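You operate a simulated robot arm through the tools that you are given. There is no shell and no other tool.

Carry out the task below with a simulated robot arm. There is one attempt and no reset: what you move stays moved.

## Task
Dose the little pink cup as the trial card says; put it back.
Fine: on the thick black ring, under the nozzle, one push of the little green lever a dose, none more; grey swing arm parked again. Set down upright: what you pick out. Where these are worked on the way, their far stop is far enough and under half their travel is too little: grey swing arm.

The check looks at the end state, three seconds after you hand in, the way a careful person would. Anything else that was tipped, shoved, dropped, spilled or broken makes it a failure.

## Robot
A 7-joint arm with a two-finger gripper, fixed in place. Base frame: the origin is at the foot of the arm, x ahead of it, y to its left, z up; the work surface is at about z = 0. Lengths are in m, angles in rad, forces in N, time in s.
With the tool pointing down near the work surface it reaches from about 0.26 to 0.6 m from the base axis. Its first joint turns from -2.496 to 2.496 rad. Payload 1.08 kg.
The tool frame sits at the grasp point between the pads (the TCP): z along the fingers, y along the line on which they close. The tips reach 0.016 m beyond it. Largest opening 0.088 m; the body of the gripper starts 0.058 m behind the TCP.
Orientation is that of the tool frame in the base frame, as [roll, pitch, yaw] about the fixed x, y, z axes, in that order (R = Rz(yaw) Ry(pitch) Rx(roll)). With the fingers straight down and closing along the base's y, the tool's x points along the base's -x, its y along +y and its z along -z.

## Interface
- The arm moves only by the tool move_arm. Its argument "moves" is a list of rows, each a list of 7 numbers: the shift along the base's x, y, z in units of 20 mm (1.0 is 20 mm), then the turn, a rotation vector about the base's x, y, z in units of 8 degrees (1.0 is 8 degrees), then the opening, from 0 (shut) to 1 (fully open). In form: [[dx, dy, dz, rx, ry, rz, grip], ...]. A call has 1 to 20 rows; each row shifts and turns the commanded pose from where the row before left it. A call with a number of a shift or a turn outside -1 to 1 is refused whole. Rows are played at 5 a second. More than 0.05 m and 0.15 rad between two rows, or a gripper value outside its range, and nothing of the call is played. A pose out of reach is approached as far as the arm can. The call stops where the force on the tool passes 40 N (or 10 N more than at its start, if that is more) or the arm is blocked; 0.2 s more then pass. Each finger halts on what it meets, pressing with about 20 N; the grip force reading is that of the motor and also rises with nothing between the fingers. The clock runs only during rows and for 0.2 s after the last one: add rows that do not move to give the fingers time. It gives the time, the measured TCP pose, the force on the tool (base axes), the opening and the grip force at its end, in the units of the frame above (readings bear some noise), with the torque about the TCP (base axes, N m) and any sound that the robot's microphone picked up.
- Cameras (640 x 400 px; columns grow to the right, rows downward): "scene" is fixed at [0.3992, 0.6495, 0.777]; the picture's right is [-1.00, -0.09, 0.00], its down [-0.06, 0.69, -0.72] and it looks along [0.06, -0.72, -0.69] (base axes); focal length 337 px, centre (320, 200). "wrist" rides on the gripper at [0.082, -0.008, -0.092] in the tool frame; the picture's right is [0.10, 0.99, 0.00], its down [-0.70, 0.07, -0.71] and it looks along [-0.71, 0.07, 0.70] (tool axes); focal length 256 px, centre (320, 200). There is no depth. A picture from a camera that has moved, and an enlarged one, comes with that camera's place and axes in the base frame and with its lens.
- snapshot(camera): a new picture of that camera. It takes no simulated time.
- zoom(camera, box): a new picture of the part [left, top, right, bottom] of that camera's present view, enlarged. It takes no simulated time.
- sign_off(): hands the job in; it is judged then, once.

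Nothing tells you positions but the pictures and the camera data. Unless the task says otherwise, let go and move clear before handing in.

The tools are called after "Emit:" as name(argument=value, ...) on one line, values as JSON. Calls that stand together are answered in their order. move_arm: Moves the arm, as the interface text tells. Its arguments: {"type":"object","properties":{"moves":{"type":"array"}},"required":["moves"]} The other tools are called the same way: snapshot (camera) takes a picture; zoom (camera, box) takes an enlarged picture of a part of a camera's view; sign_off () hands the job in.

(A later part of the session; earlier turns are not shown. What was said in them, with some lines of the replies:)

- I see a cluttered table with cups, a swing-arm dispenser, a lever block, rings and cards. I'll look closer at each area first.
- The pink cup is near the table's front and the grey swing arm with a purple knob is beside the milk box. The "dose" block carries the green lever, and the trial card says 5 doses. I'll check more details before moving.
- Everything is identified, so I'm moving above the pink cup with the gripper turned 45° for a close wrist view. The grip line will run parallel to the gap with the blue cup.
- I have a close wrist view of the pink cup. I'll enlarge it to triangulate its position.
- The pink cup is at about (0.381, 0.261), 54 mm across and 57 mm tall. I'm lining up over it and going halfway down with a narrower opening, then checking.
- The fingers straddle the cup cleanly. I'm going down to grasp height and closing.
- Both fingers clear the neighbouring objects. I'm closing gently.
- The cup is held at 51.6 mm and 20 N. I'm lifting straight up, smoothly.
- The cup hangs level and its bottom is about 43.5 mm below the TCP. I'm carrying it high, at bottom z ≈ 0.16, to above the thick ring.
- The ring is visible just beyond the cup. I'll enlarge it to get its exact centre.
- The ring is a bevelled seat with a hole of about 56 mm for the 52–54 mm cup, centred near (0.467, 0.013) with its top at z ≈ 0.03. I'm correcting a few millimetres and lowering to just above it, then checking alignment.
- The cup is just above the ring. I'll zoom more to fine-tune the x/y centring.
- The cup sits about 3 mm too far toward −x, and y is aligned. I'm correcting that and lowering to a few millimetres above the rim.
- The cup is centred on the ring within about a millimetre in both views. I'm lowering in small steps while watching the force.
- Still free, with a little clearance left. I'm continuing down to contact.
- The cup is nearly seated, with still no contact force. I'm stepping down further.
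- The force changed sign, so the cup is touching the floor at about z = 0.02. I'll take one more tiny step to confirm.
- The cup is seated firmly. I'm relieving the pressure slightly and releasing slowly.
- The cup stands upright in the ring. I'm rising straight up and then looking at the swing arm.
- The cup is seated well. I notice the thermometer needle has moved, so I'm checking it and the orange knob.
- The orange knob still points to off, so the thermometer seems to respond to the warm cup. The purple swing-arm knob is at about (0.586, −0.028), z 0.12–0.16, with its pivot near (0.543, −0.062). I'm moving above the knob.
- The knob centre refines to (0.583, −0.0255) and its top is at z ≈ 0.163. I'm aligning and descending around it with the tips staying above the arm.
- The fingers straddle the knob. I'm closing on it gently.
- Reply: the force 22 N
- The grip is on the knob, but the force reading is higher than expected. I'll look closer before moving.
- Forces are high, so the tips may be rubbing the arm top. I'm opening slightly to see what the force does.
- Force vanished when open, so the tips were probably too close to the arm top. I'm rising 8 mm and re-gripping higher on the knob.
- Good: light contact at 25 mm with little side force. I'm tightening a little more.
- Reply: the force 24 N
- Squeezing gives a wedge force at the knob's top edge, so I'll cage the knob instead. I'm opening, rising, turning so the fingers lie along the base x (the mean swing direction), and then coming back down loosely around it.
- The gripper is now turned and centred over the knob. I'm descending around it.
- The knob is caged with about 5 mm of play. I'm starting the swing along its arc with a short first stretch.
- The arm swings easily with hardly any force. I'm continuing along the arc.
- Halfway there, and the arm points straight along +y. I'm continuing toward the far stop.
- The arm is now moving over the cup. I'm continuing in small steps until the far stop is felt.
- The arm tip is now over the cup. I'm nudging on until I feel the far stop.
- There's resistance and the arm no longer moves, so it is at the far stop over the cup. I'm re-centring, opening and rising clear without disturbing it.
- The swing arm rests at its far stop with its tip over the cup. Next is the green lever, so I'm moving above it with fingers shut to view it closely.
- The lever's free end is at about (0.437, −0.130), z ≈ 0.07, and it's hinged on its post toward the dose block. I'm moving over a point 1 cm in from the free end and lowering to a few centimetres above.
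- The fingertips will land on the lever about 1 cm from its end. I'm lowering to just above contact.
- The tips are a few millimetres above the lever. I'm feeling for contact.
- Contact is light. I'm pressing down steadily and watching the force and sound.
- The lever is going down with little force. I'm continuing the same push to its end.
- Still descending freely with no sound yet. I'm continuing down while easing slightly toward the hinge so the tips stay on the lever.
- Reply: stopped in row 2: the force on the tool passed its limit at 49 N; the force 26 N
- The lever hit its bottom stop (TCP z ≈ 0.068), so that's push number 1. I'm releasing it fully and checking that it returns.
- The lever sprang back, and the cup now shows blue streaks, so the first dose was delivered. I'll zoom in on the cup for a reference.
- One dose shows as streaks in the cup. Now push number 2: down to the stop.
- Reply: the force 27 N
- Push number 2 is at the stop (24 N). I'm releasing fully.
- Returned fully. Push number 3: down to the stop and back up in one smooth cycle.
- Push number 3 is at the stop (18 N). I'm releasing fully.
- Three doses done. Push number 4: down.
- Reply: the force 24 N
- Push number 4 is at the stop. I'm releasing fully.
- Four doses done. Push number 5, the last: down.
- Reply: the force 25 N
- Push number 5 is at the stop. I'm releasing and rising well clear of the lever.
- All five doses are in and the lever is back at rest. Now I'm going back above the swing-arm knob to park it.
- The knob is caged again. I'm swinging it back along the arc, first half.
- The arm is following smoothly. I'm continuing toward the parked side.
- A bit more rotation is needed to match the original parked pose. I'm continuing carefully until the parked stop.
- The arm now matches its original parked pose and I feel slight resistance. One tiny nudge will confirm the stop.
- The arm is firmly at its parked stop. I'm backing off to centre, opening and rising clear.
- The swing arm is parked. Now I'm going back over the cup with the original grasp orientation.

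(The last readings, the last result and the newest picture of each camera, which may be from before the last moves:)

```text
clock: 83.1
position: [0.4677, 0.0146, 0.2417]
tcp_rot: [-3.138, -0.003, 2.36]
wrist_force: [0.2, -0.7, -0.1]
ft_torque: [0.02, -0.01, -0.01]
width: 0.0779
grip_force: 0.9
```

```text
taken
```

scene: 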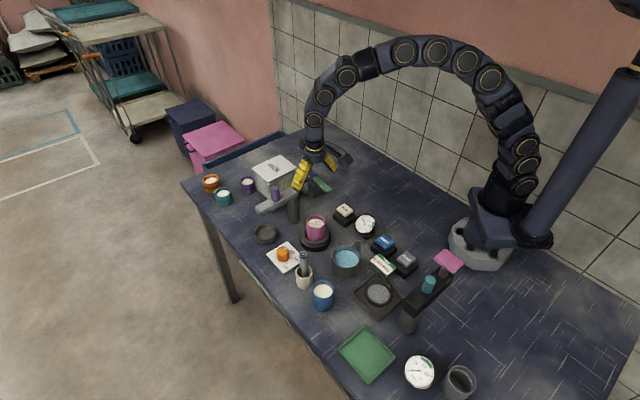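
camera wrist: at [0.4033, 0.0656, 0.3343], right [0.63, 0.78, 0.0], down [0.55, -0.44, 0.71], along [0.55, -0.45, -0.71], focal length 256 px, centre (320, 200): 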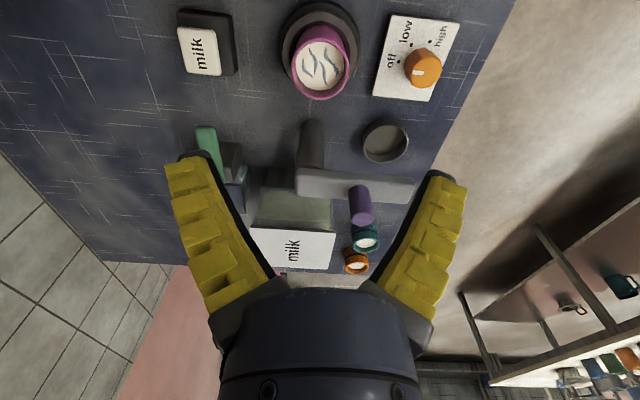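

The view is identical to when I left the cup. I'm descending straight around it.

Emit:
move_arm(moves=[[0, -0.02, -0.5, 0, 0, 0, 0.86], [0, 0, -0.9, 0, 0, 0, 0.86], [0, 0, -1, 0, 0, 0, 0.86], [0, 0, -1, 0, 0, 0, 0.86], [0, 0, -1, 0, 0, 0, 0.86], [0, 0, -1, 0, 0, 0, 0.86], [0, 0, -0.9, 0, 0, 0, 0.86], [0, 0, -0.7, 0, 0, 0, 0.86], [0, 0, 0, 0, 0, 0, 0.86]])

Emit:
snapshot(camera="wrist")

Emit:
zoom(camera="scene", box=[286, 192, 346, 244])

```text
clock: 85.1
position: [0.4681, 0.014, 0.1022]
tcp_rot: [-3.138, -0.005, 2.357]
wrist_force: [0.3, 0.5, -0.9]
ft_torque: [0.0, -0.01, -0.03]
width: 0.0778
grip_force: 1.7
```

```text
taken
camera wrist: at [0.4034, 0.0651, 0.194], right [0.63, 0.78, 0.0], down [0.55, -0.44, 0.71], along [0.55, -0.45, -0.71], focal length 256 px, centre (320, 200)
```

wrist: 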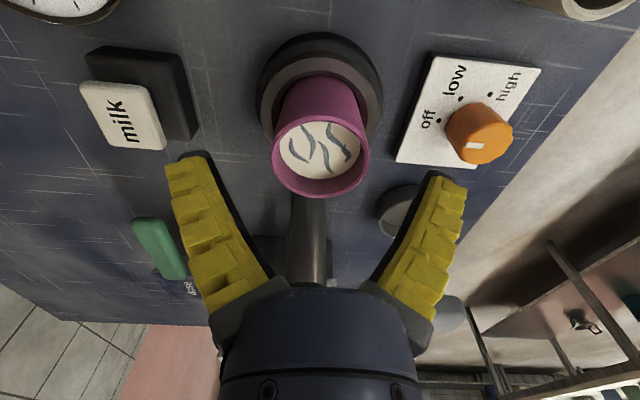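

```text
7.69 times, centred on (316, 218) of scene
camera zoom: at [0.3992, 0.6495, 0.777], right [-1.0, -0.09, 0.0], down [-0.06, 0.69, -0.72], along [0.06, -0.72, -0.69], focal length 2590 px, centre (351, 62)
```

zoom: 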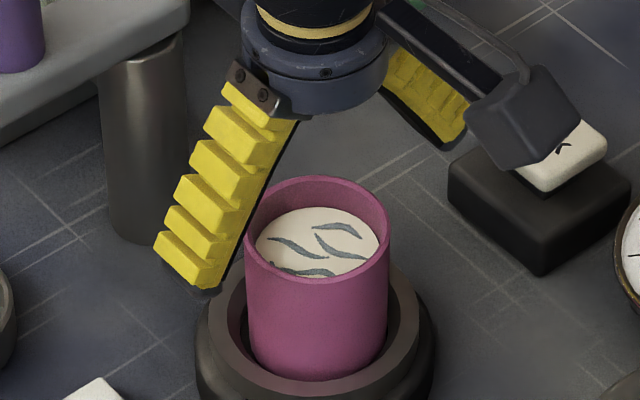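

Aligned. I'm going down to grasp height and closing gently.

Emit:
move_arm(moves=[[0, 0, -0.6, 0, 0, 0, 0.86], [0, 0, -0.6, 0, 0, 0, 0.86], [0, 0, -0.5, 0, 0, 0, 0.86], [0, 0, -0.23, 0, 0, 0, 0.86], [0, 0, 0, 0, 0, 0, 0.78], [0, 0, 0, 0, 0, 0, 0.72], [0, 0, 0, 0, 0, 0, 0.67], [0, 0, 0, 0, 0, 0, 0.62], [0, 0, 0, 0, 0, 0, 0.56], [0, 0, 0, 0, 0, 0, 0.45], [0, 0, 0, 0, 0, 0, 0.45]])

Emit:
snapshot(camera="wrist")

Emit:
zoom(camera="scene", box=[286, 192, 346, 244])

```text
clock: 87.5
position: [0.4676, 0.0136, 0.0638]
tcp_rot: [-3.139, -0.003, 2.359]
wrist_force: [0.5, 1.1, 0.0]
ft_torque: [0.0, 0.0, -0.03]
width: 0.0511
grip_force: 19.5
```

```text
taken
camera wrist: at [0.4034, 0.0656, 0.1557], right [0.63, 0.78, 0.0], down [0.55, -0.44, 0.71], along [0.55, -0.45, -0.71], focal length 256 px, centre (320, 200)
```

wrist: 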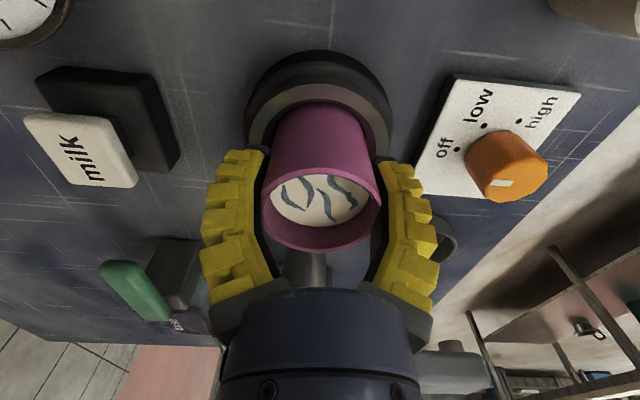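

```text
7.69 times, centred on (316, 218) of scene
camera zoom: at [0.3992, 0.6495, 0.777], right [-1.0, -0.09, 0.0], down [-0.06, 0.69, -0.72], along [0.06, -0.72, -0.69], focal length 2590 px, centre (351, 62)
```

zoom: 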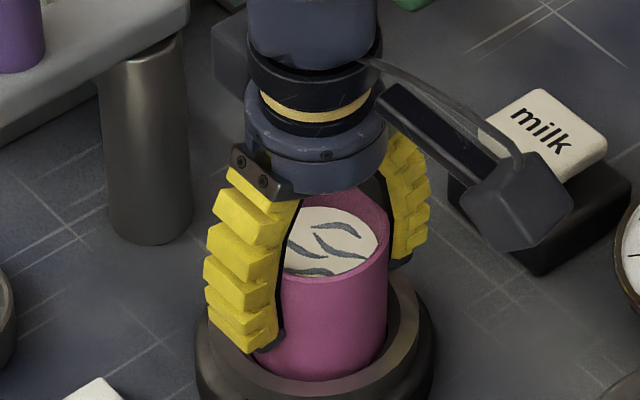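

A solid grip. I'm lifting straight up, gently.

Emit:
move_arm(moves=[[0, 0, 0.15, 0, 0, 0, 0.45], [0, 0, 0.25, 0, 0, 0, 0.45], [0, 0, 0.4, 0, 0, 0, 0.45], [0, 0, 0.5, 0, 0, 0, 0.45], [0, 0, 0.6, 0, 0, 0, 0.45], [0, 0, 0.6, 0, 0, 0, 0.45], [0, 0, 0.6, 0, 0, 0, 0.45], [0, 0, 0.6, 0, 0, 0, 0.45], [0, 0, 0.6, 0, 0, 0, 0.45], [0, 0, 0.6, 0, 0, 0, 0.45], [0, 0, 0.6, 0, 0, 0, 0.45], [0, 0, 0.6, 0, 0, 0, 0.45], [0, 0, 0.5, 0, 0, 0, 0.45], [0, 0, 0.3, 0, 0, 0, 0.45], [0, 0, 0.1, 0, 0, 0, 0.45], [0, 0, 0, 0, 0, 0, 0.45]])

Emit:
snapshot(camera="scene")

Emit:
snapshot(camera="wrist")

```text
clock: 90.9
position: [0.4673, 0.0135, 0.2037]
tcp_rot: [-3.138, -0.004, 2.358]
wrist_force: [-0.7, 0.6, -1.8]
ft_torque: [-0.02, -0.02, -0.01]
width: 0.051
grip_force: 20.0
```

```text
taken
```

scene: 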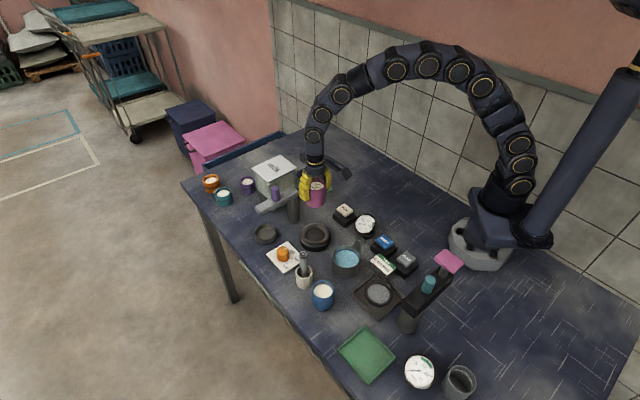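

```text
taken
camera wrist: at [0.4032, 0.0655, 0.2959], right [0.63, 0.78, 0.0], down [0.55, -0.44, 0.71], along [0.55, -0.45, -0.71], focal length 256 px, centre (320, 200)
```

wrist: 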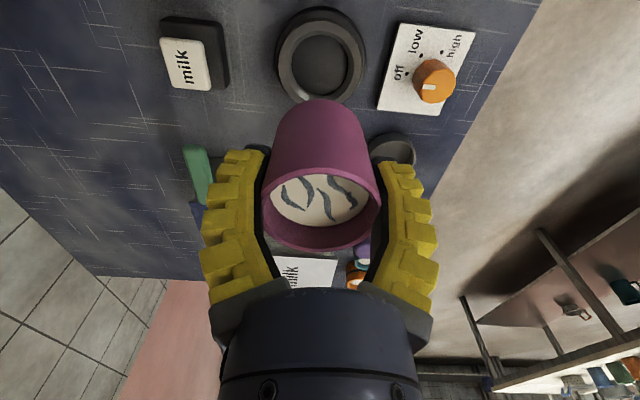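

I'm carrying the cup level at height back to its original spot at (0.3805, 0.2614).

Emit:
move_arm(moves=[[-0.102, 0.293, 0, 0, 0, 0, 0.45], [-0.205, 0.585, 0, 0, 0, 0, 0.45], [-0.307, 0.878, 0, 0, 0, 0, 0.45], [-0.341, 0.9756, 0, 0, 0, 0, 0.45], [-0.341, 0.9756, 0, 0, 0, 0, 0.45], [-0.341, 0.9756, 0, 0, 0, 0, 0.45], [-0.341, 0.9756, 0, 0, 0, 0, 0.45], [-0.341, 0.9756, 0, 0, 0, 0, 0.45], [-0.341, 0.9756, 0, 0, 0, 0, 0.45], [-0.341, 0.9756, 0, 0, 0, 0, 0.45], [-0.341, 0.9756, 0, 0, 0, 0, 0.45], [-0.341, 0.9756, 0, 0, 0, 0, 0.45], [-0.307, 0.878, 0, 0, 0, 0, 0.45], [-0.205, 0.585, 0, 0, 0, 0, 0.45], [-0.102, 0.293, 0, 0, 0, 0, 0.45], [-0.034, 0.098, 0, 0, 0, 0, 0.45], [0, 0, 0, 0, 0, 0, 0.45]])

Emit:
snapshot(camera="wrist")

Emit:
snapshot(camera="scene")

```text
clock: 94.5
position: [0.3808, 0.2631, 0.2031]
tcp_rot: [-3.138, -0.004, 2.359]
wrist_force: [0.9, -0.2, -1.1]
ft_torque: [-0.02, -0.01, 0.02]
width: 0.051
grip_force: 20.5
```

```text
taken
camera wrist: at [0.3164, 0.3135, 0.2955], right [0.63, 0.78, 0.0], down [0.55, -0.44, 0.71], along [0.55, -0.45, -0.71], focal length 256 px, centre (320, 200)
```

wrist: 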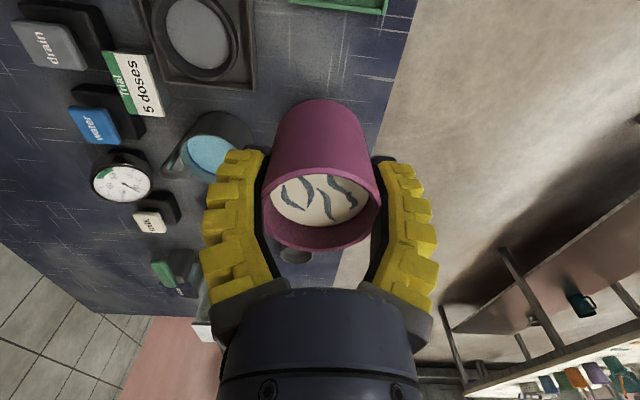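

```text
taken
```

scene: 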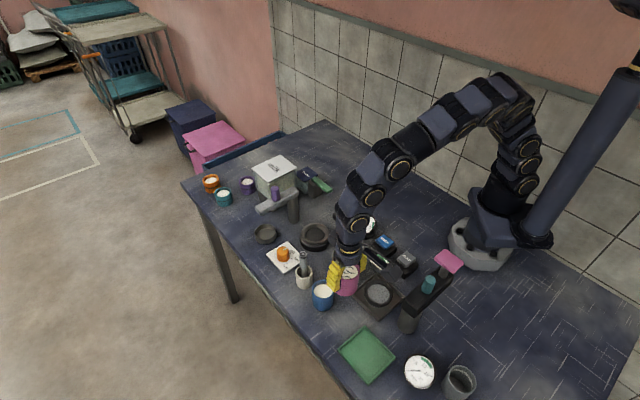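

Back above the original spot, with a camera pose matching the lift within a millimetre. I'm lowering.

Emit:
move_arm(moves=[[-0.03, 0, -0.2, 0, 0, 0, 0.45], [0, 0, -0.5, 0, 0, 0, 0.45], [0, 0, -0.6, 0, 0, 0, 0.45], [0, 0, -0.6, 0, 0, 0, 0.45], [0, 0, -0.6, 0, 0, 0, 0.45], [0, 0, -0.6, 0, 0, 0, 0.45], [0, 0, -0.6, 0, 0, 0, 0.45], [0, 0, -0.6, 0, 0, 0, 0.45], [0, 0, -0.6, 0, 0, 0, 0.45], [0, 0, -0.6, 0, 0, 0, 0.45], [0, 0, -0.6, 0, 0, 0, 0.45], [0, 0, -0.6, 0, 0, 0, 0.45], [0, 0, -0.4, 0, 0, 0, 0.45], [0, 0, -0.2, 0, 0, 0, 0.45], [0, 0, 0, 0, 0, 0, 0.45]])

Emit:
zoom(camera="scene", box=[290, 265, 390, 345])

Emit:
snapshot(camera="wrist")

```text
clock: 97.7
position: [0.3796, 0.2609, 0.0558]
tcp_rot: [-3.135, -0.004, 2.358]
wrist_force: [-0.3, -0.2, -0.6]
ft_torque: [-0.02, 0.02, -0.01]
width: 0.0509
grip_force: 19.9
```

```text
5.00 times, centred on (340, 305) of scene
camera zoom: at [0.3992, 0.6495, 0.777], right [-1.0, -0.09, 0.0], down [-0.06, 0.69, -0.72], along [0.06, -0.72, -0.69], focal length 1684 px, centre (220, -325)
```

zoom: 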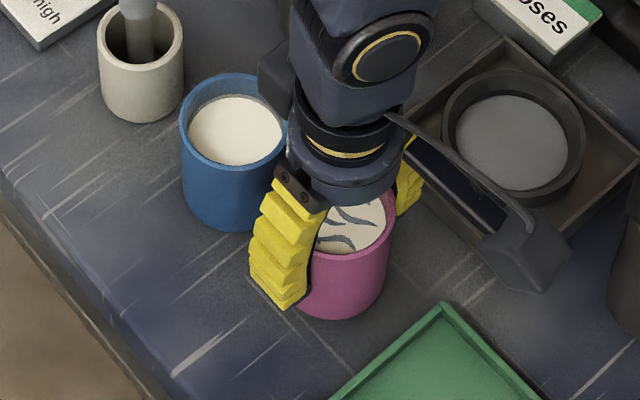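

```text
taken
camera wrist: at [0.3158, 0.3122, 0.1493], right [0.63, 0.78, 0.0], down [0.55, -0.44, 0.71], along [0.55, -0.45, -0.71], focal length 256 px, centre (320, 200)
```

wrist: 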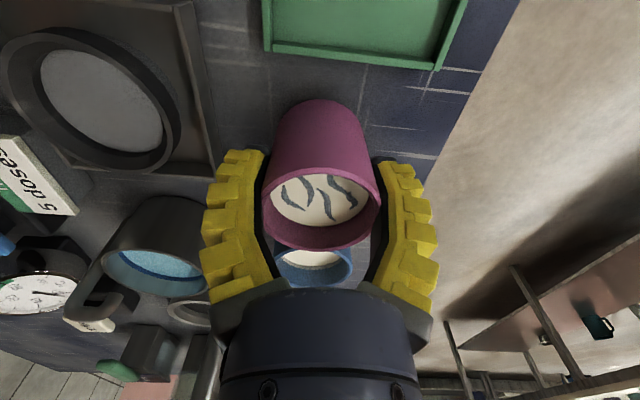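

About a centimetre to go. I'm lowering in fine steps until contact.

Emit:
move_arm(moves=[[0, 0, -0.2, 0, 0, 0, 0.45], [0, 0, -0.2, 0, 0, 0, 0.45], [0, 0, -0.12, 0, 0, 0, 0.45], [0, 0, -0.06, 0, 0, 0, 0.45], [0, 0, 0, 0, 0, 0, 0.45]])

```text
clock: 98.9
position: [0.3784, 0.262, 0.0467]
tcp_rot: [-3.138, -0.003, 2.359]
wrist_force: [0.7, 0.6, -1.4]
ft_torque: [0.01, -0.01, -0.01]
width: 0.0509
grip_force: 19.7
```

Emit:
move_arm(moves=[[0, 0, -0.06, 0, 0, 0, 0.45], [0, 0, -0.05, 0, 0, 0, 0.45], [0, 0, 0, 0, 0, 0, 0.45]])

Emit:
zoom(camera="scene", box=[290, 265, 390, 345])

```text
clock: 99.7
position: [0.3804, 0.2618, 0.0437]
tcp_rot: [-3.138, -0.004, 2.358]
wrist_force: [0.4, 0.1, -0.7]
ft_torque: [0.01, 0.01, -0.01]
width: 0.0511
grip_force: 19.5
```

```text
5.00 times, centred on (340, 305) of scene
camera zoom: at [0.3992, 0.6495, 0.777], right [-1.0, -0.09, 0.0], down [-0.06, 0.69, -0.72], along [0.06, -0.72, -0.69], focal length 1684 px, centre (220, -325)
```

zoom: 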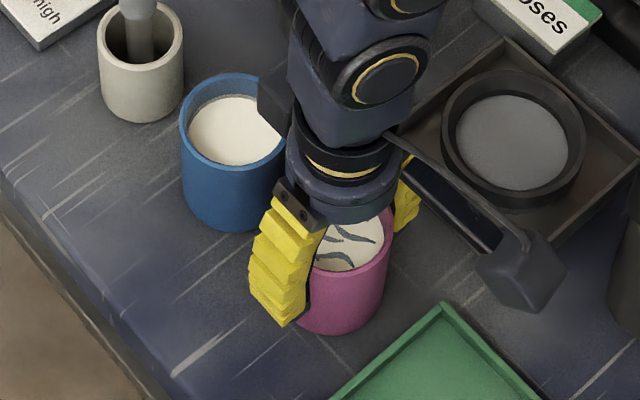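

Emit:
move_arm(moves=[[0, 0, -0.04, 0, 0, 0, 0.45], [0, 0, 0, 0, 0, 0, 0.45]])

```text
clock: 100.3
position: [0.3789, 0.2613, 0.043]
tcp_rot: [-3.138, -0.004, 2.36]
wrist_force: [-0.9, 1.4, 3.8]
ft_torque: [0.13, -0.01, 0.0]
width: 0.0508
grip_force: 20.2
```

The cup has touched the table (force now +3.8 N). I'm releasing slowly.

Emit:
move_arm(moves=[[0, 0, 0, 0, 0, 0, 0.56], [0, 0, 0, 0, 0, 0, 0.6], [0, 0, 0, 0, 0, 0, 0.66], [0, 0, 0, 0, 0, 0, 0.74], [0, 0, 0, 0, 0, 0, 0.86], [0, 0, 0, 0, 0, 0, 0.86]])

Emit:
snapshot(camera="wrist")

Emit:
zoom(camera="scene", box=[290, 265, 390, 345])

```text
clock: 101.7
position: [0.3802, 0.2622, 0.0422]
tcp_rot: [-3.139, -0.004, 2.358]
wrist_force: [0.2, 1.1, 0.0]
ft_torque: [0.0, -0.02, 0.0]
width: 0.0782
grip_force: 1.7
```

```text
taken
camera wrist: at [0.3158, 0.313, 0.1354], right [0.63, 0.78, 0.0], down [0.55, -0.44, 0.71], along [0.55, -0.45, -0.71], focal length 256 px, centre (320, 200)
```

wrist: 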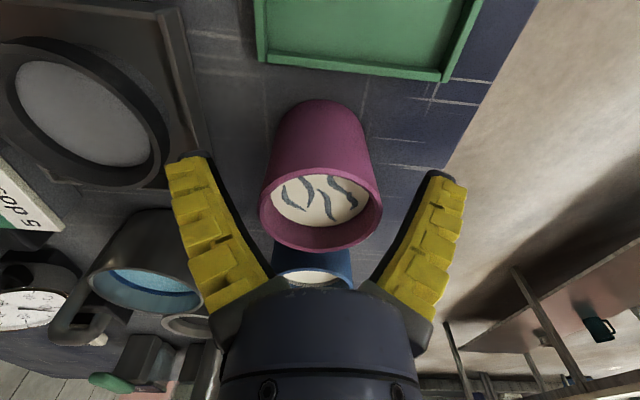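

```text
5.00 times, centred on (340, 305) of scene
camera zoom: at [0.3992, 0.6495, 0.777], right [-1.0, -0.09, 0.0], down [-0.06, 0.69, -0.72], along [0.06, -0.72, -0.69], focal length 1684 px, centre (220, -325)
```

zoom: 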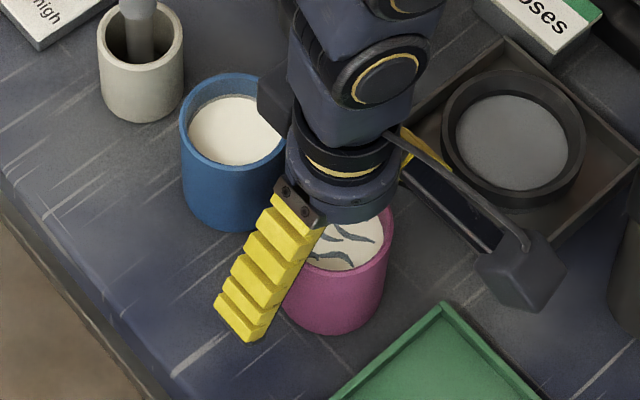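

The cup stands free and upright. I'm rising straight up and clear of everything.

Emit:
move_arm(moves=[[0, 0, 0.3, 0, 0, 0, 0.86], [0, 0, 0.6, 0, 0, 0, 0.86], [0, 0, 0.9, 0, 0, 0, 0.86], [0, 0, 1, 0, 0, 0, 0.86], [0, 0, 1, 0, 0, 0, 0.86], [0, 0, 1, 0, 0, 0, 0.86], [0, 0, 1, 0, 0, 0, 0.86], [0, 0, 1, 0, 0, 0, 0.86], [0, 0, 1, 0, 0, 0, 0.86], [0, 0, 1, 0, 0, 0, 0.86], [0, 0, 1, 0, 0, 0, 0.86], [0, -0.8, 0.5, 0, 0, 0, 0.86], [0, -1, 0.5, 0, 0, 0, 0.86], [0, -1, 0.3, 0, 0, 0, 0.86], [0, -1, 0, 0, 0, 0, 0.86], [0, -1, 0, 0, 0, 0, 0.86], [0, -1, 0, 0, 0, 0, 0.86], [0, 0, 0, 0, 0, 0, 0.86]])

Emit:
snapshot(camera="scene")

Emit:
zoom(camera="scene", box=[290, 270, 370, 340])

Emit:
zoom(camera="scene", box=[180, 140, 340, 240])

Emit:
zoom(camera="scene", box=[240, 200, 400, 300])

```text
clock: 105.5
position: [0.3794, 0.1455, 0.2653]
tcp_rot: [-3.137, -0.004, 2.358]
wrist_force: [0.4, -0.2, 0.1]
ft_torque: [0.01, 0.01, -0.04]
width: 0.0781
grip_force: 1.4
```

```text
taken
```

scene: 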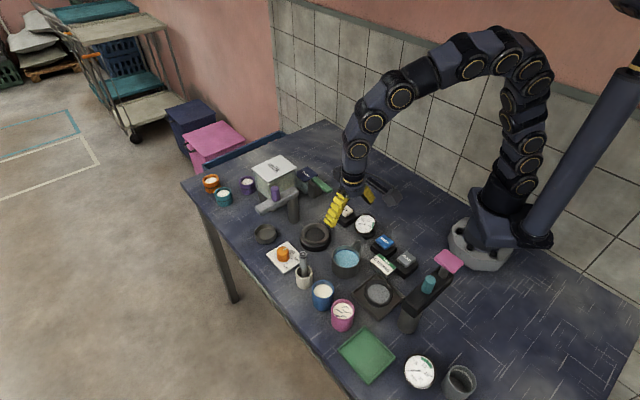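

```text
5.71 times, centred on (330, 305) of scene
camera zoom: at [0.3992, 0.6495, 0.777], right [-1.0, -0.09, 0.0], down [-0.06, 0.69, -0.72], along [0.06, -0.72, -0.69], focal length 1924 px, centre (263, -400)
```

zoom: 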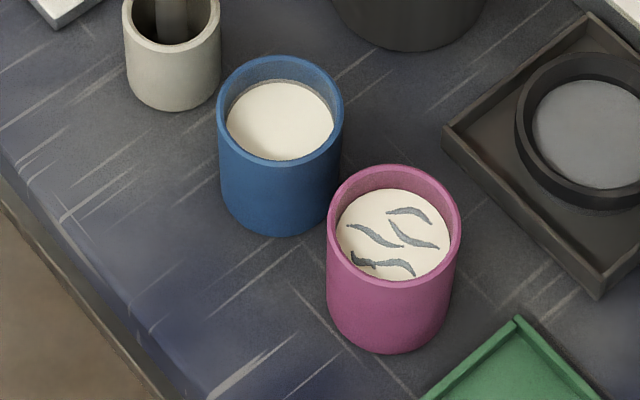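

```text
4.00 times, centred on (260, 190) of scene
camera zoom: at [0.3992, 0.6495, 0.777], right [-1.0, -0.09, 0.0], down [-0.06, 0.69, -0.72], along [0.06, -0.72, -0.69], focal length 1347 px, centre (560, 240)
```

zoom: 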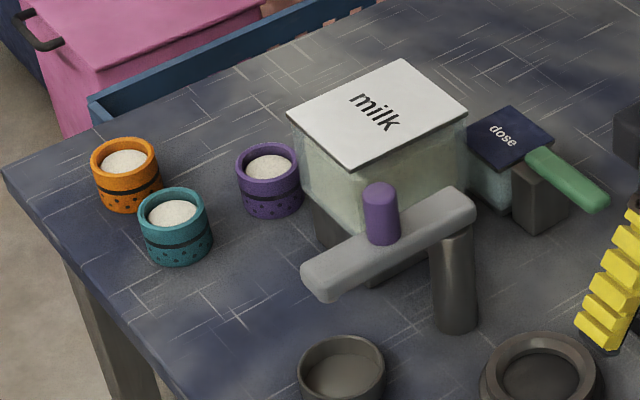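

```text
4.00 times, centred on (320, 250) of scene
camera zoom: at [0.3992, 0.6495, 0.777], right [-1.0, -0.09, 0.0], down [-0.06, 0.69, -0.72], along [0.06, -0.72, -0.69], focal length 1347 px, centre (320, 0)
```

zoom: 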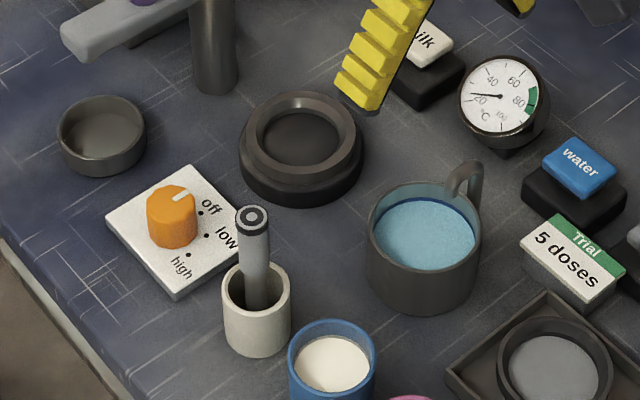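

Everything matches the start: the pink cup is upright on its original spot with its five doses, the swing arm is parked and the lever is at rest. The neighbouring objects are undisturbed and the gripper is clear. Handing in.

Emit:
sign_off()

```text
The job is handed in.
```

The pink cup got its five doses, as the trial card says, and is back upright within about 1–2 mm of its original spot. I handed the job in and have no verdict back yet.

- **Dosing:** the cup sat in the thick black ring with the grey swing arm at its far stop above it. I pushed the green lever five times, each to its stop and fully released. The first dose showed as streaks in the cup. The later ones only raised the level slightly, so the count of five rests mainly on the lever pushes.
- **Swing arm:** it is back at its parked stop and matches the starting picture.
- **Everything else:** nothing else looks moved, tipped or spilled. The thermometer rose while the cup was on the ring and fell back afterwards. The orange knob stayed at off.
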